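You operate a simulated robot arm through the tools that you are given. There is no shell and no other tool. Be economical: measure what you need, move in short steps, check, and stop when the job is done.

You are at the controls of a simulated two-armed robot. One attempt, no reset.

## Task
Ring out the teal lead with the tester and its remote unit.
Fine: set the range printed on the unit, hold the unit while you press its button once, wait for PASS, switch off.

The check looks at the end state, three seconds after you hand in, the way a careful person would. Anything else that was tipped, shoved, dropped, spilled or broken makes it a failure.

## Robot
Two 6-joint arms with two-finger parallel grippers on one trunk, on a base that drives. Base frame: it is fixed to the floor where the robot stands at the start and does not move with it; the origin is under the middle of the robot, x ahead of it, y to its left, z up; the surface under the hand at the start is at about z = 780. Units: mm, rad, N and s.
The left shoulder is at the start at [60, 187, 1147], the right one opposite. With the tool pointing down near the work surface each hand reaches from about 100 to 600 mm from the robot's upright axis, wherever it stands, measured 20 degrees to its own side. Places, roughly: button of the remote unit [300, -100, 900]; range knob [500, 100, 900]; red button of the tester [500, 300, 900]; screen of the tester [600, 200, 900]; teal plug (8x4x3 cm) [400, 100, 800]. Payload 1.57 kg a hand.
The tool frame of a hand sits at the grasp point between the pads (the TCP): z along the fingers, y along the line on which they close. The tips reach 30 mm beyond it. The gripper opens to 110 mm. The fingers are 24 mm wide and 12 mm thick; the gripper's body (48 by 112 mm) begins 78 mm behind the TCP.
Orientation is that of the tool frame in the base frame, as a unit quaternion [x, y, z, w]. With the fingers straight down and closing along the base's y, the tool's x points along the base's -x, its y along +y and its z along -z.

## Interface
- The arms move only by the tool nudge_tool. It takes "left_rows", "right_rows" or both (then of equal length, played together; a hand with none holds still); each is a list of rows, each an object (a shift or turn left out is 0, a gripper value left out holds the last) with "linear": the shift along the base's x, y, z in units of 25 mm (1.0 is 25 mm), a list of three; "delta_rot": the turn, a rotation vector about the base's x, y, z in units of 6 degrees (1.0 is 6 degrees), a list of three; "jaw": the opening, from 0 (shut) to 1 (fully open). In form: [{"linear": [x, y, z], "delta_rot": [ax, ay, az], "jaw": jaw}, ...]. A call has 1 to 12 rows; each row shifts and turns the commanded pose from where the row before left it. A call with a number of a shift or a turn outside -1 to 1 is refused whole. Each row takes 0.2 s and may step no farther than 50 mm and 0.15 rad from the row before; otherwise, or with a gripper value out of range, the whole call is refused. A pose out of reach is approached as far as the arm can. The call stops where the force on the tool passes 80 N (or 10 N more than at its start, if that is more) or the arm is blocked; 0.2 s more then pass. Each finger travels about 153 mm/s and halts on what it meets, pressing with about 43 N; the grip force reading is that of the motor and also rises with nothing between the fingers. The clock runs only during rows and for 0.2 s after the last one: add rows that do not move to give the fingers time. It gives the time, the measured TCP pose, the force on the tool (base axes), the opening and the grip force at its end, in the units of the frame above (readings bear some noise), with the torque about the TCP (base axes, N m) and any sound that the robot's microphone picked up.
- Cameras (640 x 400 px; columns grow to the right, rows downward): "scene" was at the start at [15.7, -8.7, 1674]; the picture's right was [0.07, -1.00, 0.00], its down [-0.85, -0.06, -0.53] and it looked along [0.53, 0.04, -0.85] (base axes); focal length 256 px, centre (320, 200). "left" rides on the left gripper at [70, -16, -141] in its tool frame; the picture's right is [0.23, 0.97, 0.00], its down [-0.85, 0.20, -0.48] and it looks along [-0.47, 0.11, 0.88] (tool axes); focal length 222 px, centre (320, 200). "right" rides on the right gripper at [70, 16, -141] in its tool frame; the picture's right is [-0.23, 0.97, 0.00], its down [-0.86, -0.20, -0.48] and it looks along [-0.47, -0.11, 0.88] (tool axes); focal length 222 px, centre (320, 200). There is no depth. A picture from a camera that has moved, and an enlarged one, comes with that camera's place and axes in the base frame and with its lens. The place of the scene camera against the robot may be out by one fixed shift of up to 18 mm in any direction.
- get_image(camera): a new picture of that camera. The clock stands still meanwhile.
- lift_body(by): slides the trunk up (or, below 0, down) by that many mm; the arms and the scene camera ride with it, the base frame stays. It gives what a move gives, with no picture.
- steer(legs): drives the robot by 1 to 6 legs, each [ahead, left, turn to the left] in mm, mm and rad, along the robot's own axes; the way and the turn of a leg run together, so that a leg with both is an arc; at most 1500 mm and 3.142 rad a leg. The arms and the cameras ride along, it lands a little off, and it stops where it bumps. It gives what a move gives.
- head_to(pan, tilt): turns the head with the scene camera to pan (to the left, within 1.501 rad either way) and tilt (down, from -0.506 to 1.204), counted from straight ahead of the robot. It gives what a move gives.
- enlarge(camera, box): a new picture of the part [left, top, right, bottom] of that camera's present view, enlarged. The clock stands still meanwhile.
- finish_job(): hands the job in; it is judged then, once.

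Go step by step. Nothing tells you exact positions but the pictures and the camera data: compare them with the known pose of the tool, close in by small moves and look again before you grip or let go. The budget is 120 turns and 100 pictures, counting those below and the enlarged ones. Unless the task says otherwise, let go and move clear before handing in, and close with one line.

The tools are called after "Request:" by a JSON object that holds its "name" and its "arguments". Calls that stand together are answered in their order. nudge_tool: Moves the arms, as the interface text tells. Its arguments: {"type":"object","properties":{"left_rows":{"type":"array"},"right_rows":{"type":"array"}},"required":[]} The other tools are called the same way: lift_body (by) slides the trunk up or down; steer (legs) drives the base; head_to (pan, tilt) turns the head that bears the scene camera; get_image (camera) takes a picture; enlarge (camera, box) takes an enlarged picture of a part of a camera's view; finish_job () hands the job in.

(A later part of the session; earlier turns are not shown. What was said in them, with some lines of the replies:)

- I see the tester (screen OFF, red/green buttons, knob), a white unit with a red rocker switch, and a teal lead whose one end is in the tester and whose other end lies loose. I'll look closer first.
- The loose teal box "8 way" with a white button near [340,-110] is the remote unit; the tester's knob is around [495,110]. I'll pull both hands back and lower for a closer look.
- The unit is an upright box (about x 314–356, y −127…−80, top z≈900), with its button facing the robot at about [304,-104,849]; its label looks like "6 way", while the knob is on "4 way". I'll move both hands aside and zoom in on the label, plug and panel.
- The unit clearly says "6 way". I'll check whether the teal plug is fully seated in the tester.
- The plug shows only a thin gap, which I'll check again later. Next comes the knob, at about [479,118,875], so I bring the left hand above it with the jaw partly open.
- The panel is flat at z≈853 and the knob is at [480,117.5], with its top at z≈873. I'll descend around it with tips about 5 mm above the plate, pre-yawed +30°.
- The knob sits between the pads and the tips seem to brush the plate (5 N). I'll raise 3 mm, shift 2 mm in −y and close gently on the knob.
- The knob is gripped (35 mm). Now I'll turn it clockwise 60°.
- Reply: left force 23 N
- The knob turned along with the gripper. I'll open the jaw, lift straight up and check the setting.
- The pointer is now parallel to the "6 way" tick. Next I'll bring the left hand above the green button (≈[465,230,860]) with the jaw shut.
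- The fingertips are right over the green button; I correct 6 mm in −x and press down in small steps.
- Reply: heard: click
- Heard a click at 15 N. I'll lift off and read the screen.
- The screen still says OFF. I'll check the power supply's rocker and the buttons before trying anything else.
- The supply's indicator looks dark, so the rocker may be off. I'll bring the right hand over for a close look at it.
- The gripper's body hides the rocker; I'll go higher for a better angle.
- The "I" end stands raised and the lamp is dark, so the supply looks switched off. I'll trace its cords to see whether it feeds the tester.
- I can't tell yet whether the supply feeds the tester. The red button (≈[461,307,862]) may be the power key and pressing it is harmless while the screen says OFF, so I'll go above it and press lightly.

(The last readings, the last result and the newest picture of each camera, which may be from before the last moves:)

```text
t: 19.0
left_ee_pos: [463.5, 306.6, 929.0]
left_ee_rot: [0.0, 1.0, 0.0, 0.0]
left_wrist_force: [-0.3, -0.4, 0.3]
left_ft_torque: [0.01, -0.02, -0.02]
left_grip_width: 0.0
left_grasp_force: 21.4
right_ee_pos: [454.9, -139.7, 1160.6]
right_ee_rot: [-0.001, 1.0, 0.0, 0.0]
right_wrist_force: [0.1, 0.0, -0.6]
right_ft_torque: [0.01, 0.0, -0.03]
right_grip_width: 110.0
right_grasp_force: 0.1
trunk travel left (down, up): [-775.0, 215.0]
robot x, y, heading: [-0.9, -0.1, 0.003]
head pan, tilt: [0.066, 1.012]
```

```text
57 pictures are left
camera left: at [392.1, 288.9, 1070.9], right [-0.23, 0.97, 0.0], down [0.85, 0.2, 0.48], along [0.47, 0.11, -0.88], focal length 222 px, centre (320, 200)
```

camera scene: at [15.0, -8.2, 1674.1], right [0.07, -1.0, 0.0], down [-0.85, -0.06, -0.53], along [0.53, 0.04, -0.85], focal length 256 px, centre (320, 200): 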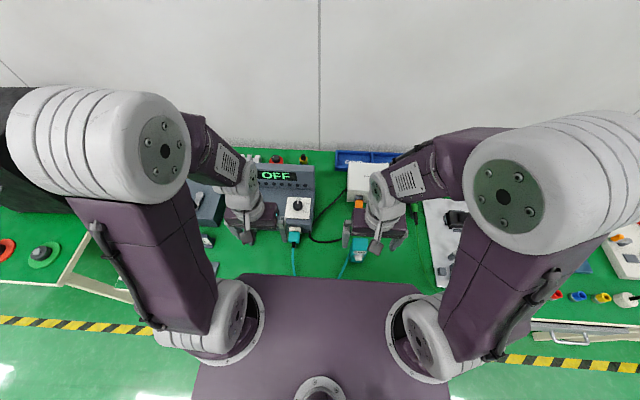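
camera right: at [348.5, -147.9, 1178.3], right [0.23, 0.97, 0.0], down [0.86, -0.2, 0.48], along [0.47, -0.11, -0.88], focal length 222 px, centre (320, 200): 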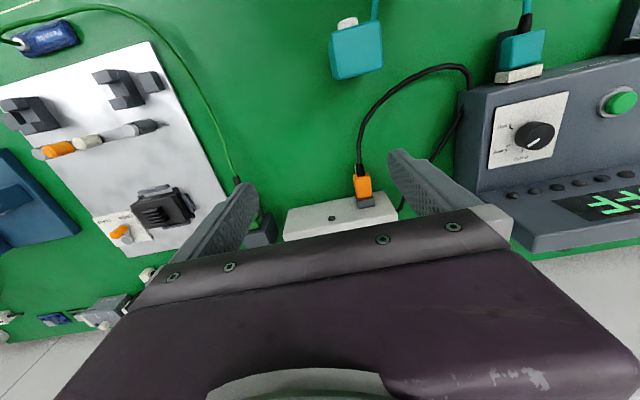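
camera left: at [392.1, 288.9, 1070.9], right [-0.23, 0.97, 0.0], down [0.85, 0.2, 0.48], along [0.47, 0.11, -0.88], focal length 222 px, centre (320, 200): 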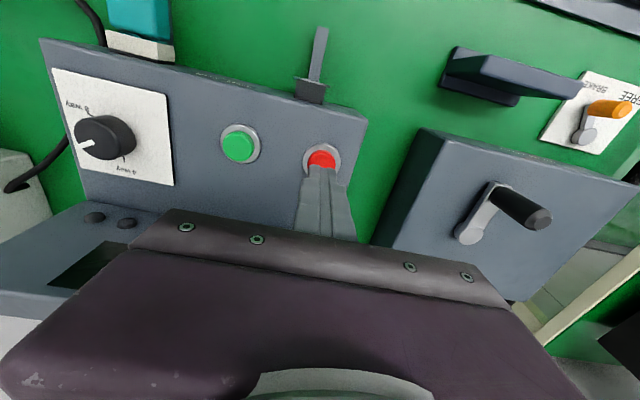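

Request:
{"name": "nudge_tool", "arguments": {"left_rows": [{"linear": [-0.16, 0, -0.6]}, {"linear": [0, 0, -0.6]}, {"linear": [0, 0, -0.12]}, {"linear": [0, 0, -0.12]}]}}

Request:
{"name": "enlarge", "arguments": {"camera": "scene", "box": [225, 155, 325, 255]}}

```text
t: 20.0
left_ee_pos: [456.3, 305.8, 893.0]
left_ee_rot: [0.0, 1.0, 0.0, 0.001]
left_wrist_force: [0.4, -0.5, 9.9]
left_ft_torque: [0.0, -0.09, -0.04]
left_grip_width: 0.2
left_grasp_force: 21.4
right_ee_pos: [454.0, -139.4, 1161.6]
right_ee_rot: [0.0, 1.0, 0.0, 0.001]
right_wrist_force: [1.0, -0.6, -0.4]
right_ft_torque: [0.03, 0.02, 0.0]
right_grip_width: 110.1
right_grasp_force: 0.1
trunk travel left (down, up): [-775.0, 215.0]
robot x, y, heading: [-2.0, -2.1, 0.004]
head pan, tilt: [0.066, 1.012]
heard: click
```

```text
4.00 times, centred on (275, 205) of scene
camera zoom: at [13.9, -10.0, 1674.2], right [0.07, -1.0, 0.0], down [-0.85, -0.06, -0.53], along [0.53, 0.04, -0.85], focal length 1024 px, centre (500, 180)
```

zoom: 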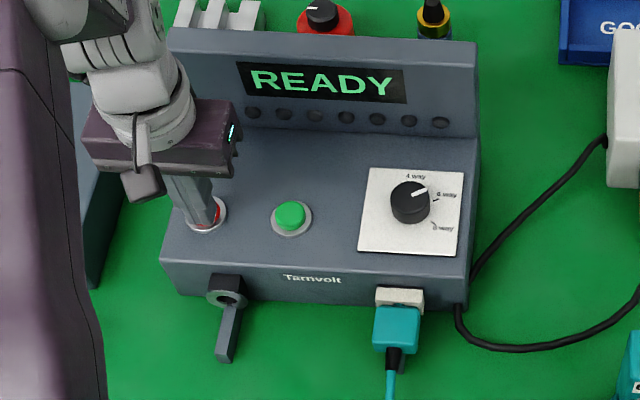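

The screen shows READY, so the red button is the power key. I lift the left hand off and bring the right hand above the remote unit.

Request:
{"name": "nudge_tool", "arguments": {"left_rows": [{"linear": [0, 0, 0.6]}, {"linear": [0, 0, 1]}, {"linear": [0, 0, 1]}, {"linear": [-1, 0, 1]}, {"linear": [-1, 0, 0.5]}, {"linear": [-1, 0, 0]}, {"linear": [-1, 0, 0]}, {}], "right_rows": [{"linear": [-0.69, 0.2, -0.92], "jaw": 0.75}, {"linear": [-0.69, 0.2, -0.92]}, {"linear": [-0.69, 0.2, -0.92]}, {"linear": [-0.69, 0.2, -0.92]}, {"linear": [-0.69, 0.2, -0.92]}, {"linear": [-0.69, 0.2, -0.92]}, {"linear": [-0.69, 0.2, -0.92]}, {}]}}

Request:
{"name": "get_image", "arguments": {"camera": "right"}}

Request:
{"name": "enlarge", "arguments": {"camera": "scene", "box": [225, 155, 385, 285]}}

```text
t: 21.8
left_ee_pos: [357.2, 306.3, 995.9]
left_ee_rot: [0.0, 1.0, 0.0, -0.001]
left_wrist_force: [-0.7, -0.7, -0.7]
left_ft_torque: [-0.03, 0.03, 0.03]
left_grip_width: 0.1
left_grasp_force: 21.6
right_ee_pos: [331.9, -104.7, 1000.4]
right_ee_rot: [0.0, 1.0, -0.001, -0.001]
right_wrist_force: [0.3, 0.3, -0.3]
right_ft_torque: [0.01, 0.06, 0.01]
right_grip_width: 82.2
right_grasp_force: 0.1
trunk travel left (down, up): [-775.0, 215.0]
robot x, y, heading: [-0.6, 0.3, 0.001]
head pan, tilt: [0.066, 1.012]
```

```text
55 pictures are left
camera right: at [264.0, -87.8, 1141.8], right [0.23, 0.97, 0.0], down [0.86, -0.2, 0.48], along [0.47, -0.11, -0.88], focal length 222 px, centre (320, 200)
```

right: 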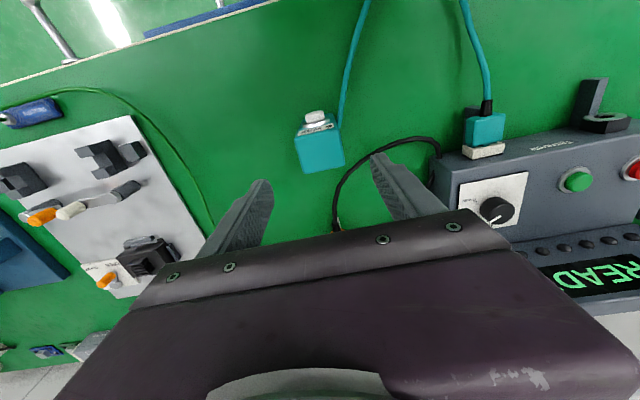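

```text
3.08 times, centred on (305, 220) of scene
camera zoom: at [16.1, -8.9, 1674.0], right [0.07, -1.0, 0.0], down [-0.85, -0.06, -0.53], along [0.53, 0.04, -0.85], focal length 788 px, centre (366, 138)
```

zoom: 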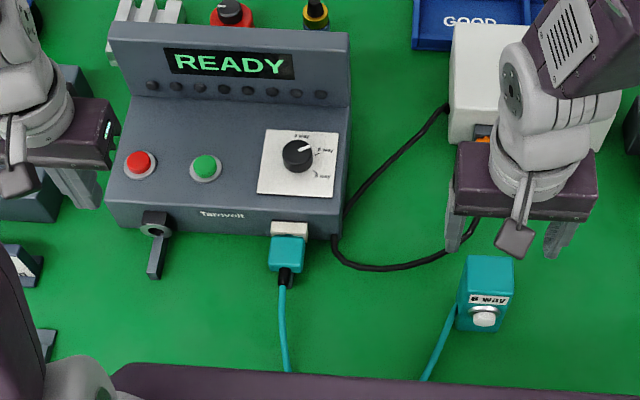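

The unit's top centre is at [334,-103.3], so the hand is aligned. I'll descend with the jaw straddling it.

Request:
{"name": "nudge_tool", "arguments": {"right_rows": [{"linear": [0.06, 0.04, -0.9]}, {"linear": [0.06, 0.02, -0.9]}, {"linear": [0, 0, -0.9]}, {"linear": [0, 0, -0.9]}, {"linear": [0, 0, -0.9]}, {"linear": [0, 0, -0.5]}]}}

Request:
{"name": "get_image", "arguments": {"camera": "right"}}

Request:
{"name": "enlarge", "arguments": {"camera": "scene", "box": [320, 200, 420, 280]}}

```text
t: 23.2
left_ee_pos: [357.7, 306.6, 995.7]
left_ee_rot: [0.0, 1.0, -0.001, 0.0]
left_wrist_force: [-0.4, 0.6, -0.1]
left_ft_torque: [-0.02, 0.0, -0.01]
left_grip_width: 0.0
left_grasp_force: 20.5
right_ee_pos: [337.0, -105.1, 876.1]
right_ee_rot: [0.0, 1.0, 0.0, 0.001]
right_wrist_force: [0.3, 0.1, -0.1]
right_ft_torque: [-0.04, -0.02, 0.0]
right_grip_width: 82.5
right_grasp_force: 0.1
trunk travel left (down, up): [-775.0, 215.0]
robot x, y, heading: [-0.6, -0.4, 0.001]
head pan, tilt: [0.066, 1.012]
```

```text
53 pictures are left
camera right: at [267.7, -87.3, 1018.0], right [0.23, 0.97, 0.0], down [0.86, -0.2, 0.48], along [0.47, -0.11, -0.88], focal length 222 px, centre (320, 200)
```

right: 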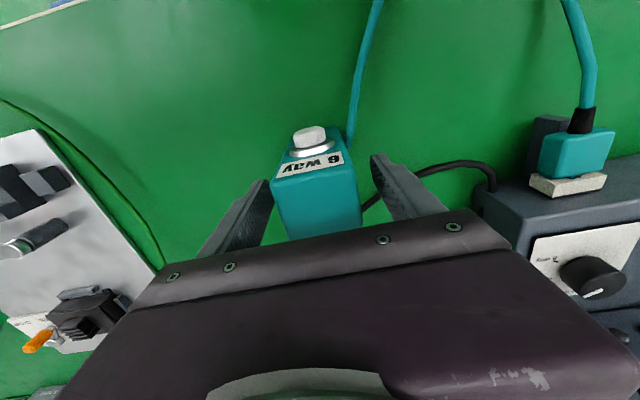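

```text
5.00 times, centred on (370, 240) of scene
camera zoom: at [15.9, -8.6, 1674.0], right [0.07, -1.0, 0.0], down [-0.85, -0.06, -0.53], along [0.53, 0.04, -0.85], focal length 1280 px, centre (70, 0)
```

zoom: 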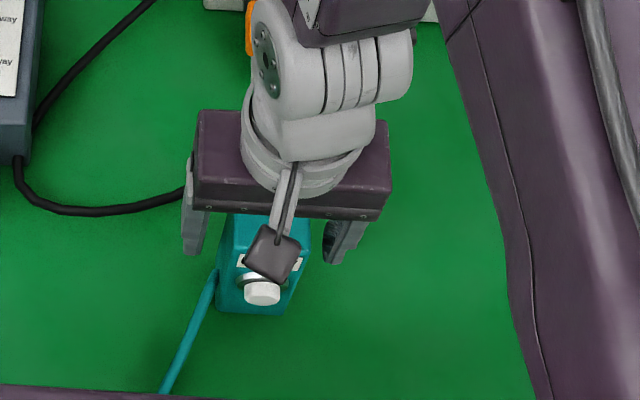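

The pads straddle the unit evenly. Now I close on it and hold.

Request:
{"name": "nudge_tool", "arguments": {"right_rows": [{"jaw": 0.5}, {"jaw": 0.36}, {}, {}]}}

Request:
{"name": "get_image", "arguments": {"camera": "right"}}

```text
t: 24.2
left_ee_pos: [357.4, 307.2, 996.8]
left_ee_rot: [-0.001, 1.0, 0.0, 0.001]
left_wrist_force: [0.8, 0.6, 0.2]
left_ft_torque: [-0.03, 0.0, 0.01]
left_grip_width: 0.0
left_grasp_force: 21.4
right_ee_pos: [336.8, -103.8, 876.9]
right_ee_rot: [-0.001, 1.0, 0.0, 0.0]
right_wrist_force: [-0.9, -1.0, 0.7]
right_ft_torque: [0.01, -0.03, 0.01]
right_grip_width: 49.3
right_grasp_force: 43.3
trunk travel left (down, up): [-775.0, 215.0]
robot x, y, heading: [0.1, 1.3, -0.0]
head pan, tilt: [0.066, 1.012]
```

```text
51 pictures are left
camera right: at [267.7, -87.3, 1018.2], right [0.23, 0.97, 0.0], down [0.86, -0.2, 0.48], along [0.47, -0.11, -0.88], focal length 222 px, centre (320, 200)
```

right: 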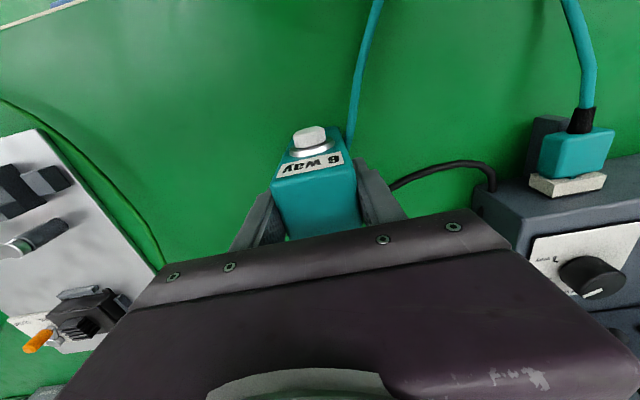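

The unit is gripped firmly (49 mm). I'll move the left hand to a staging pose left of the button, tilted about 48° so the fingers point right and down.

Request:
{"name": "nudge_tool", "arguments": {"left_rows": [{"linear": [-0.5, -0.4, 0]}, {"linear": [-0.5, -0.8, 0], "delta_rot": [-1, 0, 0]}, {"linear": [-0.5, -0.8, 0], "delta_rot": [-1, 0, 0]}, {"linear": [-0.5, -0.8, 0], "delta_rot": [-1, 0, 0]}, {"linear": [-0.5, -0.8, 0], "delta_rot": [-1, 0, 0]}, {"linear": [-0.5, -0.8, 0], "delta_rot": [-1, 0, 0]}, {"linear": [-0.5, -0.8, 0], "delta_rot": [-1, 0, 0]}, {"linear": [-0.5, -0.8, -0.5], "delta_rot": [-1, 0, 0]}, {"linear": [0, -0.8, -0.5], "delta_rot": [-1, 0, 0]}, {}]}}

Request:
{"name": "get_image", "arguments": {"camera": "left"}}

Request:
{"name": "get_image", "arguments": {"camera": "scene"}}

Request:
{"name": "get_image", "arguments": {"camera": "right"}}

```text
t: 26.4
left_ee_pos: [257.4, 134.6, 971.0]
left_ee_rot: [0.0, 0.914, -0.407, 0.0]
left_wrist_force: [0.5, 0.6, -0.3]
left_ft_torque: [-0.04, 0.0, 0.0]
left_grip_width: 0.0
left_grasp_force: 21.5
right_ee_pos: [335.9, -105.4, 877.2]
right_ee_rot: [0.0, 1.0, 0.001, 0.0]
right_wrist_force: [-0.1, 0.2, -0.5]
right_ft_torque: [0.0, 0.02, 0.02]
right_grip_width: 49.4
right_grasp_force: 43.1
trunk travel left (down, up): [-775.0, 215.0]
robot x, y, heading: [2.1, 0.3, -0.004]
head pan, tilt: [0.066, 1.012]
```

```text
50 pictures are left
camera left: at [186.6, 227.9, 1077.3], right [-0.23, 0.65, -0.72], down [0.85, 0.49, 0.17], along [0.47, -0.58, -0.67], focal length 222 px, centre (320, 200)
```

left: 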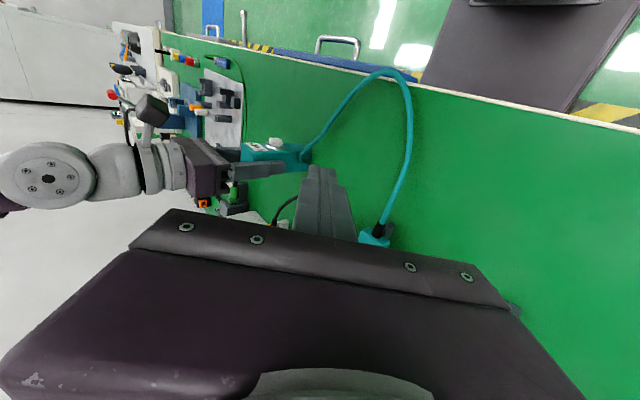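

```text
49 pictures are left
camera scene: at [15.3, -9.1, 1674.0], right [0.07, -1.0, 0.0], down [-0.85, -0.06, -0.53], along [0.53, 0.04, -0.85], focal length 256 px, centre (320, 200)
```

scene: 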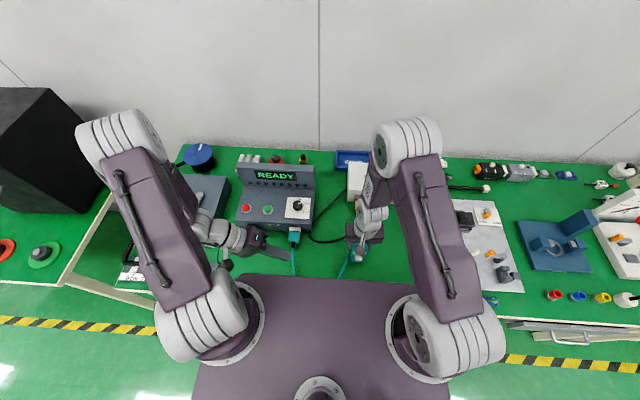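

```text
48 pictures are left
camera right: at [267.3, -87.6, 1018.3], right [0.23, 0.97, 0.0], down [0.85, -0.2, 0.48], along [0.47, -0.11, -0.88], focal length 222 px, centre (320, 200)
```

right: 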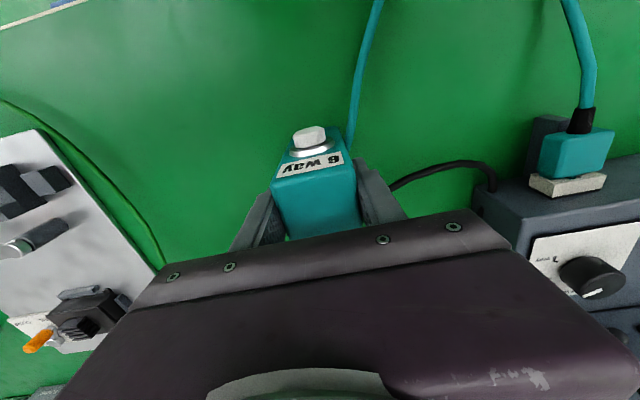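

The path looks clear, so I advance the left fingers toward the button, keeping them in front of (−x) the unit.

Request:
{"name": "nudge_tool", "arguments": {"left_rows": [{"linear": [0, -0.9, -0.43]}, {"linear": [0, -0.9, -0.43]}, {"linear": [0, -0.9, -0.43]}, {"linear": [0, -0.9, -0.43]}, {"linear": [0, -0.9, -0.43]}, {"linear": [0, -0.9, -0.43]}, {"linear": [0, -0.9, -0.43]}, {"linear": [0, -0.7, -0.43]}, {"linear": [0, -0.7, -0.43]}, {}]}}

Request:
{"name": "get_image", "arguments": {"camera": "right"}}

Request:
{"name": "get_image", "arguments": {"camera": "left"}}

Request:
{"name": "enlarge", "arguments": {"camera": "scene", "box": [280, 200, 420, 290]}}

```text
t: 28.6
left_ee_pos: [256.8, -55.0, 872.2]
left_ee_rot: [0.0, 0.913, -0.407, 0.0]
left_wrist_force: [0.8, -0.3, 0.0]
left_ft_torque: [0.0, 0.01, 0.0]
left_grip_width: 0.0
left_grasp_force: 20.7
right_ee_pos: [337.1, -105.6, 876.7]
right_ee_rot: [0.001, 1.0, -0.001, 0.0]
right_wrist_force: [0.4, -0.9, 0.2]
right_ft_torque: [-0.01, 0.0, 0.02]
right_grip_width: 49.4
right_grasp_force: 43.0
trunk travel left (down, up): [-775.0, 215.0]
robot x, y, heading: [0.2, 0.5, -0.003]
head pan, tilt: [0.066, 1.012]
```

```text
47 pictures are left
camera right: at [267.7, -87.1, 1018.3], right [0.23, 0.97, 0.0], down [0.86, -0.2, 0.48], along [0.47, -0.11, -0.88], focal length 222 px, centre (320, 200)
```

right: 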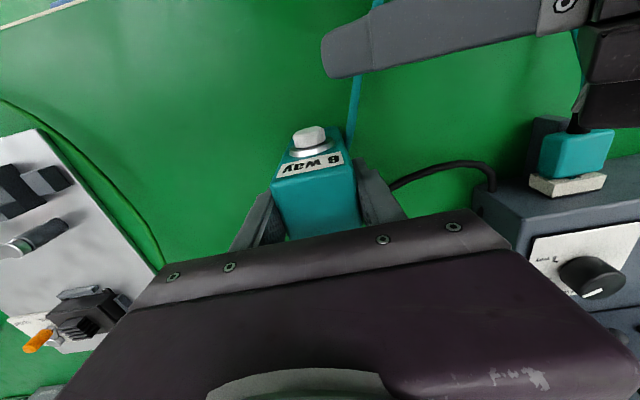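

```text
46 pictures are left
camera left: at [187.6, 38.1, 979.6], right [-0.23, 0.65, -0.72], down [0.85, 0.49, 0.17], along [0.47, -0.58, -0.67], focal length 222 px, centre (320, 200)
```

left: 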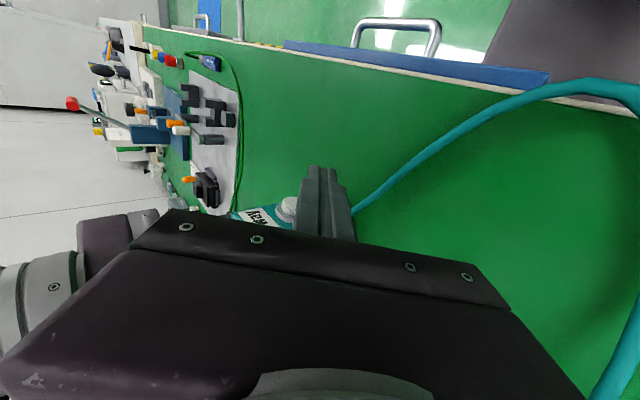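

```text
4.44 times, centred on (350, 245) of scene
camera zoom: at [15.9, -8.3, 1674.0], right [0.07, -1.0, 0.0], down [-0.85, -0.06, -0.53], along [0.53, 0.04, -0.85], focal length 1138 px, centre (187, 0)
```

zoom: 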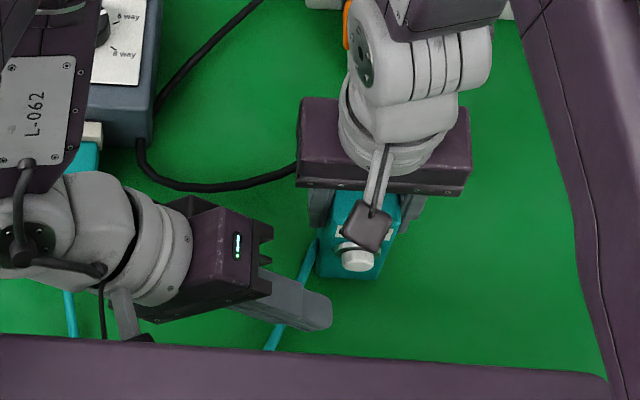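

Aligned well. I slide the fingers in front of the button, then step +x toward it.

Request:
{"name": "nudge_tool", "arguments": {"left_rows": [{"linear": [0, -0.66, -0.16]}, {"linear": [0, -0.66, -0.16]}, {"linear": [0.5, 0, 0]}, {"linear": [0.3, 0, 0]}, {}]}}

Request:
{"name": "get_image", "arguments": {"camera": "right"}}

Request:
{"name": "enlarge", "arguments": {"camera": "scene", "box": [320, 220, 400, 290]}}

```text
t: 29.8
left_ee_pos: [275.7, -88.6, 864.9]
left_ee_rot: [0.0, 0.914, -0.407, 0.0]
left_wrist_force: [-0.5, -1.5, -0.5]
left_ft_torque: [-0.03, -0.02, 0.02]
left_grip_width: 0.2
left_grasp_force: 21.4
right_ee_pos: [338.0, -104.3, 876.8]
right_ee_rot: [-0.001, 1.0, 0.0, 0.0]
right_wrist_force: [-0.7, -0.3, 0.3]
right_ft_torque: [-0.01, -0.03, 0.0]
right_grip_width: 49.4
right_grasp_force: 42.8
trunk travel left (down, up): [-775.0, 215.0]
robot x, y, heading: [1.5, 0.6, -0.003]
head pan, tilt: [0.066, 1.012]
```

```text
44 pictures are left
camera right: at [267.5, -87.5, 1018.3], right [0.23, 0.97, 0.0], down [0.86, -0.2, 0.48], along [0.47, -0.11, -0.88], focal length 222 px, centre (320, 200)
```

right: 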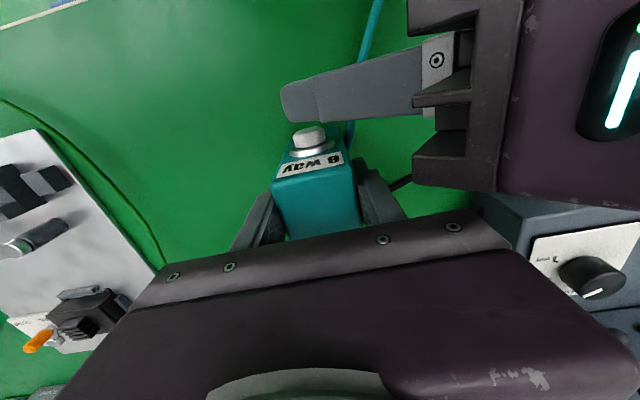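

```text
5.71 times, centred on (360, 255) of scene
camera zoom: at [15.6, -8.9, 1674.0], right [0.07, -1.0, 0.0], down [-0.85, -0.06, -0.53], along [0.53, 0.04, -0.85], focal length 1463 px, centre (91, -114)
```

zoom: 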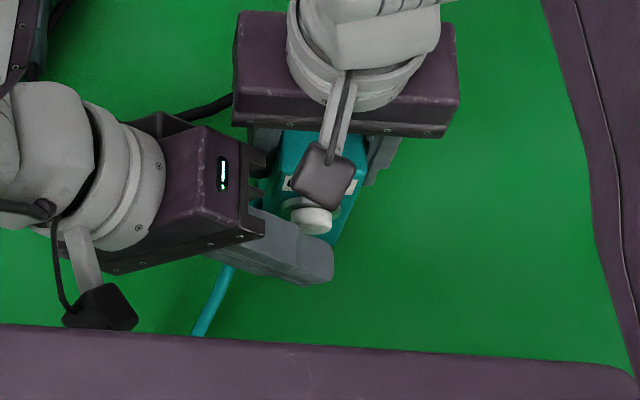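

A gap of a few millimetres remains. I'll press in 2 mm steps and listen for the click.

Request:
{"name": "nudge_tool", "arguments": {"left_rows": [{"linear": [0.08, 0, 0]}, {"linear": [0.08, 0, 0]}, {"linear": [0.08, 0, 0]}, {"linear": [0.08, 0, 0]}]}}

```text
t: 30.8
left_ee_pos: [285.0, -89.9, 864.2]
left_ee_rot: [0.0, 0.914, -0.406, 0.001]
left_wrist_force: [-1.1, -0.3, 0.0]
left_ft_torque: [-0.01, -0.01, 0.01]
left_grip_width: 0.0
left_grasp_force: 20.9
right_ee_pos: [336.0, -103.9, 876.8]
right_ee_rot: [0.0, 1.0, 0.0, 0.0]
right_wrist_force: [-0.2, -0.4, -0.8]
right_ft_torque: [-0.02, 0.02, 0.02]
right_grip_width: 49.5
right_grasp_force: 43.1
trunk travel left (down, up): [-775.0, 215.0]
robot x, y, heading: [3.2, -2.4, 0.001]
head pan, tilt: [0.066, 1.012]
```

Request:
{"name": "nudge_tool", "arguments": {"left_rows": [{"linear": [0.1, 0, 0]}, {"linear": [0.1, 0, 0]}]}}

Request:
{"name": "enlarge", "arguments": {"camera": "right", "box": [260, 70, 420, 200]}}

```text
t: 31.4
left_ee_pos: [289.0, -89.5, 865.7]
left_ee_rot: [0.0, 0.914, -0.407, 0.0]
left_wrist_force: [-2.5, 0.3, -0.9]
left_ft_torque: [0.03, -0.01, 0.01]
left_grip_width: 0.0
left_grasp_force: 21.2
right_ee_pos: [336.7, -103.9, 877.0]
right_ee_rot: [0.0, 1.0, -0.001, 0.0]
right_wrist_force: [2.8, 0.1, -0.1]
right_ft_torque: [-0.01, 0.04, -0.04]
right_grip_width: 49.3
right_grasp_force: 42.8
trunk travel left (down, up): [-775.0, 215.0]
robot x, y, heading: [0.5, -0.9, 0.003]
head pan, tilt: [0.066, 1.012]
heard: click
```

```text
3.08 times, centred on (340, 135) of right
camera zoom: at [267.9, -87.3, 1018.3], right [0.23, 0.97, 0.0], down [0.85, -0.2, 0.48], along [0.47, -0.11, -0.88], focal length 684 px, centre (258, 400)
```

zoom: 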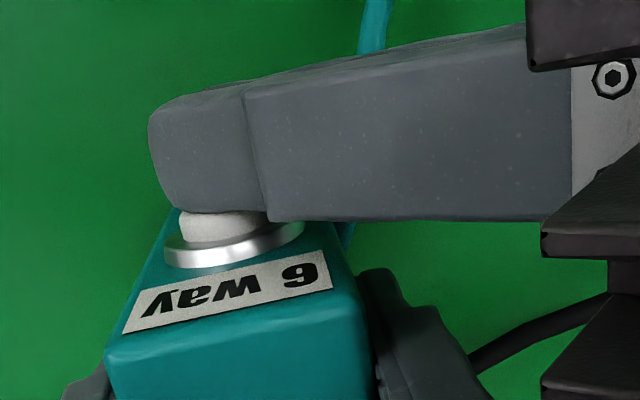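

It clicked. I retract straight back at once and read the screen, still holding the unit.

Request:
{"name": "nudge_tool", "arguments": {"left_rows": [{"linear": [-1, 0, 0]}, {"linear": [-0.4, 0, 0]}]}}

Request:
{"name": "enlarge", "arguments": {"camera": "scene", "box": [225, 155, 325, 255]}}

```text
t: 32.0
left_ee_pos: [256.4, -88.5, 863.9]
left_ee_rot: [0.0, 0.914, -0.407, -0.001]
left_wrist_force: [0.2, -0.6, -0.5]
left_ft_torque: [-0.02, -0.03, 0.01]
left_grip_width: 0.0
left_grasp_force: 22.1
right_ee_pos: [337.0, -104.6, 878.2]
right_ee_rot: [0.0, 1.0, 0.0, 0.0]
right_wrist_force: [-0.4, -0.6, 0.6]
right_ft_torque: [-0.01, -0.01, -0.01]
right_grip_width: 49.2
right_grasp_force: 42.9
trunk travel left (down, up): [-775.0, 215.0]
robot x, y, heading: [0.2, 4.6, 0.003]
head pan, tilt: [0.066, 1.012]
```

```text
4.00 times, centred on (275, 205) of scene
camera zoom: at [15.9, -8.9, 1674.0], right [0.07, -1.0, 0.0], down [-0.85, -0.06, -0.53], along [0.53, 0.04, -0.85], focal length 1024 px, centre (500, 180)
```

zoom: 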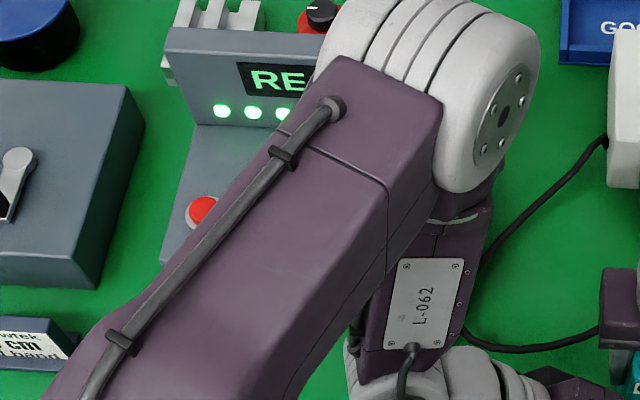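

The lamps are lighting one by one, so the test is running. I back the left hand out along its path.

Request:
{"name": "nudge_tool", "arguments": {"left_rows": [{"linear": [0, 0.9, 0.4]}, {"linear": [0, 0.9, 0.4]}, {"linear": [0, 0.9, 0.4]}, {"linear": [0, 0.9, 0.4]}, {"linear": [0, 0.9, 0.4]}, {"linear": [0, 0.9, 0.4]}, {"linear": [0, 0.9, 0.4]}, {"linear": [0, 0.9, 0.4]}, {"linear": [0, 0.9, 0.4]}, {"linear": [0, 0.9, 0.4]}]}}

Request:
{"name": "enlarge", "arguments": {"camera": "scene", "box": [225, 155, 325, 255]}}

```text
t: 34.2
left_ee_pos: [253.8, 136.6, 964.8]
left_ee_rot: [-0.001, 0.914, -0.406, 0.001]
left_wrist_force: [-0.8, 0.6, -0.2]
left_ft_torque: [0.0, -0.01, -0.04]
left_grip_width: 0.0
left_grasp_force: 21.1
right_ee_pos: [337.1, -104.5, 876.8]
right_ee_rot: [0.0, 1.0, -0.001, -0.001]
right_wrist_force: [0.5, -0.2, 0.1]
right_ft_torque: [-0.03, 0.0, 0.01]
right_grip_width: 49.3
right_grasp_force: 43.0
trunk travel left (down, up): [-775.0, 215.0]
robot x, y, heading: [-2.3, -3.0, 0.004]
head pan, tilt: [0.066, 1.012]
```

```text
4.00 times, centred on (275, 205) of scene
camera zoom: at [15.2, -7.8, 1674.0], right [0.07, -1.0, 0.0], down [-0.85, -0.06, -0.53], along [0.53, 0.03, -0.85], focal length 1024 px, centre (500, 180)
```

zoom: 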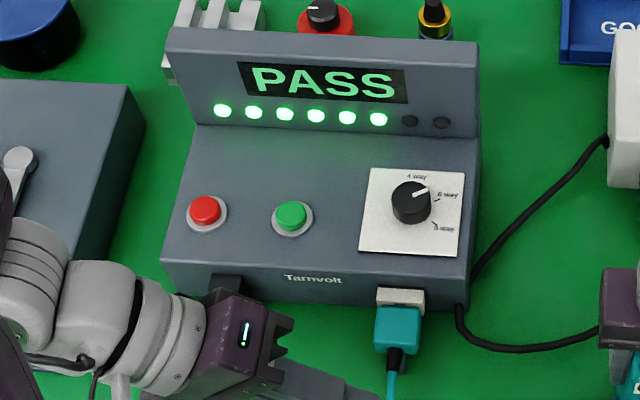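

PASS, with six lamps lit. I release the unit with the right hand and lift it clear, while the left hand returns upright toward the red button.

Request:
{"name": "nudge_tool", "arguments": {"left_rows": [{"linear": [0, 0.6, 0.3]}, {"linear": [0, 0.8, 0.3], "delta_rot": [1, 0, 0]}, {"linear": [0.5, 0.8, 0.3], "delta_rot": [1, 0, 0]}, {"linear": [0.5, 0.8, 0.3], "delta_rot": [1, 0, 0]}, {"linear": [0.5, 0.8, 0], "delta_rot": [1, 0, 0]}, {"linear": [0.5, 0.8, 0], "delta_rot": [1, 0, 0]}, {"linear": [0.5, 0.8, 0], "delta_rot": [1, 0, 0]}, {"linear": [0.5, 0.8, 0], "delta_rot": [1, 0, 0]}, {"linear": [0.5, 0.6, 0], "delta_rot": [1, 0, 0]}, {"linear": [0.5, 0, 0]}, {}], "right_rows": [{"jaw": 0.5}, {"jaw": 0.72}, {}, {"linear": [0, 0, 0.5]}, {"linear": [0, 0, 1]}, {"linear": [0, 0, 1]}, {"linear": [0, 0, 1]}, {"linear": [0, 0, 1]}, {"linear": [0, 0, 1]}, {"linear": [0, -0.5, 0.5]}, {"linear": [0, -1, 0]}]}}

Request:
{"name": "get_image", "arguments": {"camera": "left"}}

Request:
{"name": "enlarge", "arguments": {"camera": "scene", "box": [225, 155, 385, 285]}}

```text
t: 36.6
left_ee_pos: [354.8, 305.9, 995.8]
left_ee_rot: [-0.001, 1.0, 0.001, 0.001]
left_wrist_force: [-0.2, 0.1, 0.0]
left_ft_torque: [0.04, 0.0, 0.0]
left_grip_width: 0.0
left_grasp_force: 21.7
right_ee_pos: [337.2, -141.9, 1026.3]
right_ee_rot: [0.0, 1.0, 0.001, 0.0]
right_wrist_force: [-0.8, -0.5, -0.7]
right_ft_torque: [0.02, 0.0, 0.0]
right_grip_width: 79.1
right_grasp_force: 0.2
trunk travel left (down, up): [-775.0, 215.0]
robot x, y, heading: [0.6, 2.5, -0.002]
head pan, tilt: [0.066, 1.012]
```

```text
39 pictures are left
camera left: at [285.3, 288.5, 1137.1], right [-0.23, 0.97, 0.0], down [0.85, 0.2, 0.48], along [0.47, 0.11, -0.88], focal length 222 px, centre (320, 200)
```

left: 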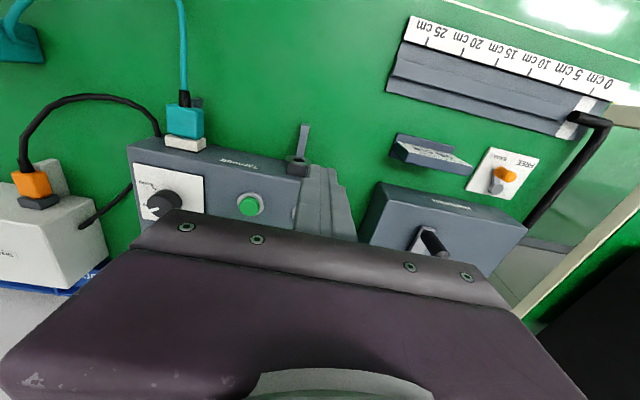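

```text
3.08 times, centred on (305, 220) of scene
camera zoom: at [15.8, -10.0, 1674.0], right [0.07, -1.0, 0.0], down [-0.85, -0.06, -0.53], along [0.53, 0.04, -0.85], focal length 788 px, centre (366, 138)
```

zoom: 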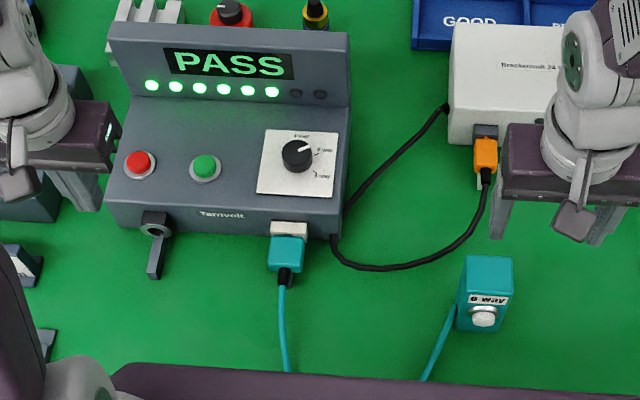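

The unit stands in place and PASS is showing. I'll go to the red button by the same moves and press it to switch off.

Request:
{"name": "nudge_tool", "arguments": {"left_rows": [{"linear": [1, 0, 0]}, {"linear": [1, 0, -0.7]}, {"linear": [1, 0, -1]}, {"linear": [1, 0, -1]}, {"linear": [0.12, 0, -0.6]}, {"linear": [0, 0, -0.56]}, {"linear": [0, 0, -0.12]}, {"linear": [0, 0, -0.12]}]}}

Request:
{"name": "enlarge", "arguments": {"camera": "scene", "box": [225, 155, 325, 255]}}

```text
t: 38.4
left_ee_pos: [456.7, 305.4, 894.6]
left_ee_rot: [-0.001, 1.0, 0.001, 0.002]
left_wrist_force: [-1.1, 2.5, 14.1]
left_ft_torque: [0.04, -0.08, -0.01]
left_grip_width: 0.0
left_grasp_force: 21.2
right_ee_pos: [334.8, -141.5, 1025.2]
right_ee_rot: [0.0, 1.0, 0.0, 0.002]
right_wrist_force: [0.0, 0.2, 0.3]
right_ft_torque: [-0.04, -0.01, -0.02]
right_grip_width: 79.1
right_grasp_force: 0.1
trunk travel left (down, up): [-775.0, 215.0]
robot x, y, heading: [-1.0, 5.2, -0.001]
head pan, tilt: [0.066, 1.012]
heard: click
```

```text
4.00 times, centred on (275, 205) of scene
camera zoom: at [13.1, -9.3, 1674.3], right [0.07, -1.0, 0.0], down [-0.85, -0.06, -0.53], along [0.53, 0.04, -0.85], focal length 1024 px, centre (500, 180)
```

zoom: 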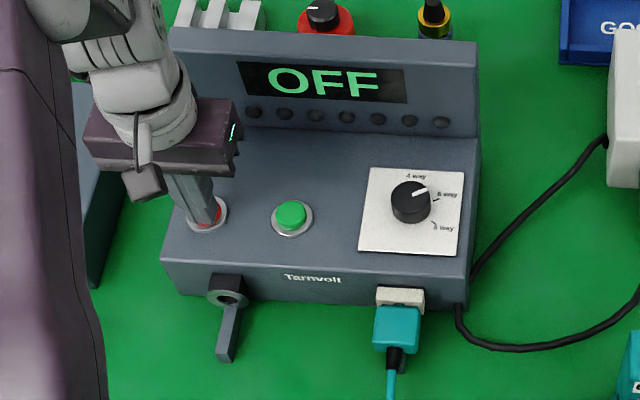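

The tester is off. I lift the left hand clear and take one last look at everything.

Request:
{"name": "nudge_tool", "arguments": {"left_rows": [{"linear": [0, 0, 1]}, {"linear": [0, 0, 1]}, {"linear": [0, 0, 1]}, {"linear": [-1, 0, 1]}, {"linear": [-1, 0, 1]}, {"linear": [-1, 0, 0.5]}, {}], "right_rows": [{"linear": [0, -0.5, 1]}, {"linear": [0, -0.5, 1]}, {"linear": [0, -0.5, 1]}, {"linear": [0, -0.5, 1]}, {}, {}, {}]}}

Request:
{"name": "enlarge", "arguments": {"camera": "scene", "box": [180, 140, 420, 290]}}

```text
t: 40.0
left_ee_pos: [383.9, 305.6, 1030.9]
left_ee_rot: [0.0, 1.0, 0.0, 0.001]
left_wrist_force: [-0.3, -0.4, 0.1]
left_ft_torque: [0.03, -0.04, -0.01]
left_grip_width: 0.2
left_grasp_force: 20.7
right_ee_pos: [339.5, -191.9, 1124.3]
right_ee_rot: [-0.001, 1.0, 0.0, -0.001]
right_wrist_force: [-0.1, -0.6, -0.7]
right_ft_torque: [0.02, 0.02, 0.02]
right_grip_width: 79.3
right_grasp_force: 0.0
trunk travel left (down, up): [-775.0, 215.0]
robot x, y, heading: [2.4, -2.0, -0.002]
head pan, tilt: [0.066, 1.012]
```

```text
2.67 times, centred on (300, 215) of scene
camera zoom: at [15.9, -8.6, 1674.0], right [0.07, -1.0, 0.0], down [-0.85, -0.06, -0.53], along [0.53, 0.04, -0.85], focal length 682 px, centre (373, 160)
```

zoom: 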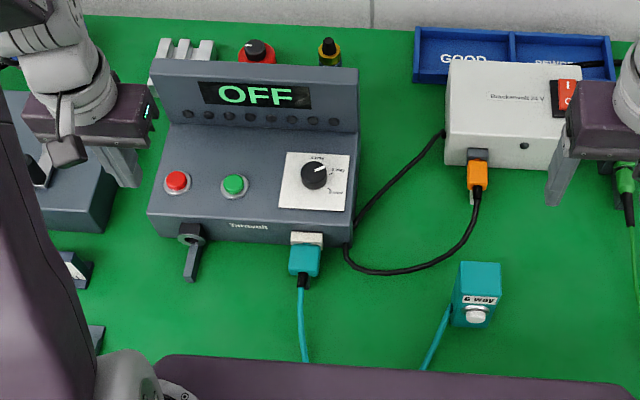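

The tester reads OFF with the knob on 6 way, the unit stands where it was, and both hands are clear, so I'm handing in.

Request:
{"name": "finish_job", "arguments": {}}

```text
The job is handed in.
```

The teal lead passed on the 6 way range, set to match the label on the remote unit. I held the unit, pressed its button once, saw PASS with six lamps lit, and switched the tester off. One extra: I pressed the tester's green button once before finding that red is the power key; the screen stayed on OFF.
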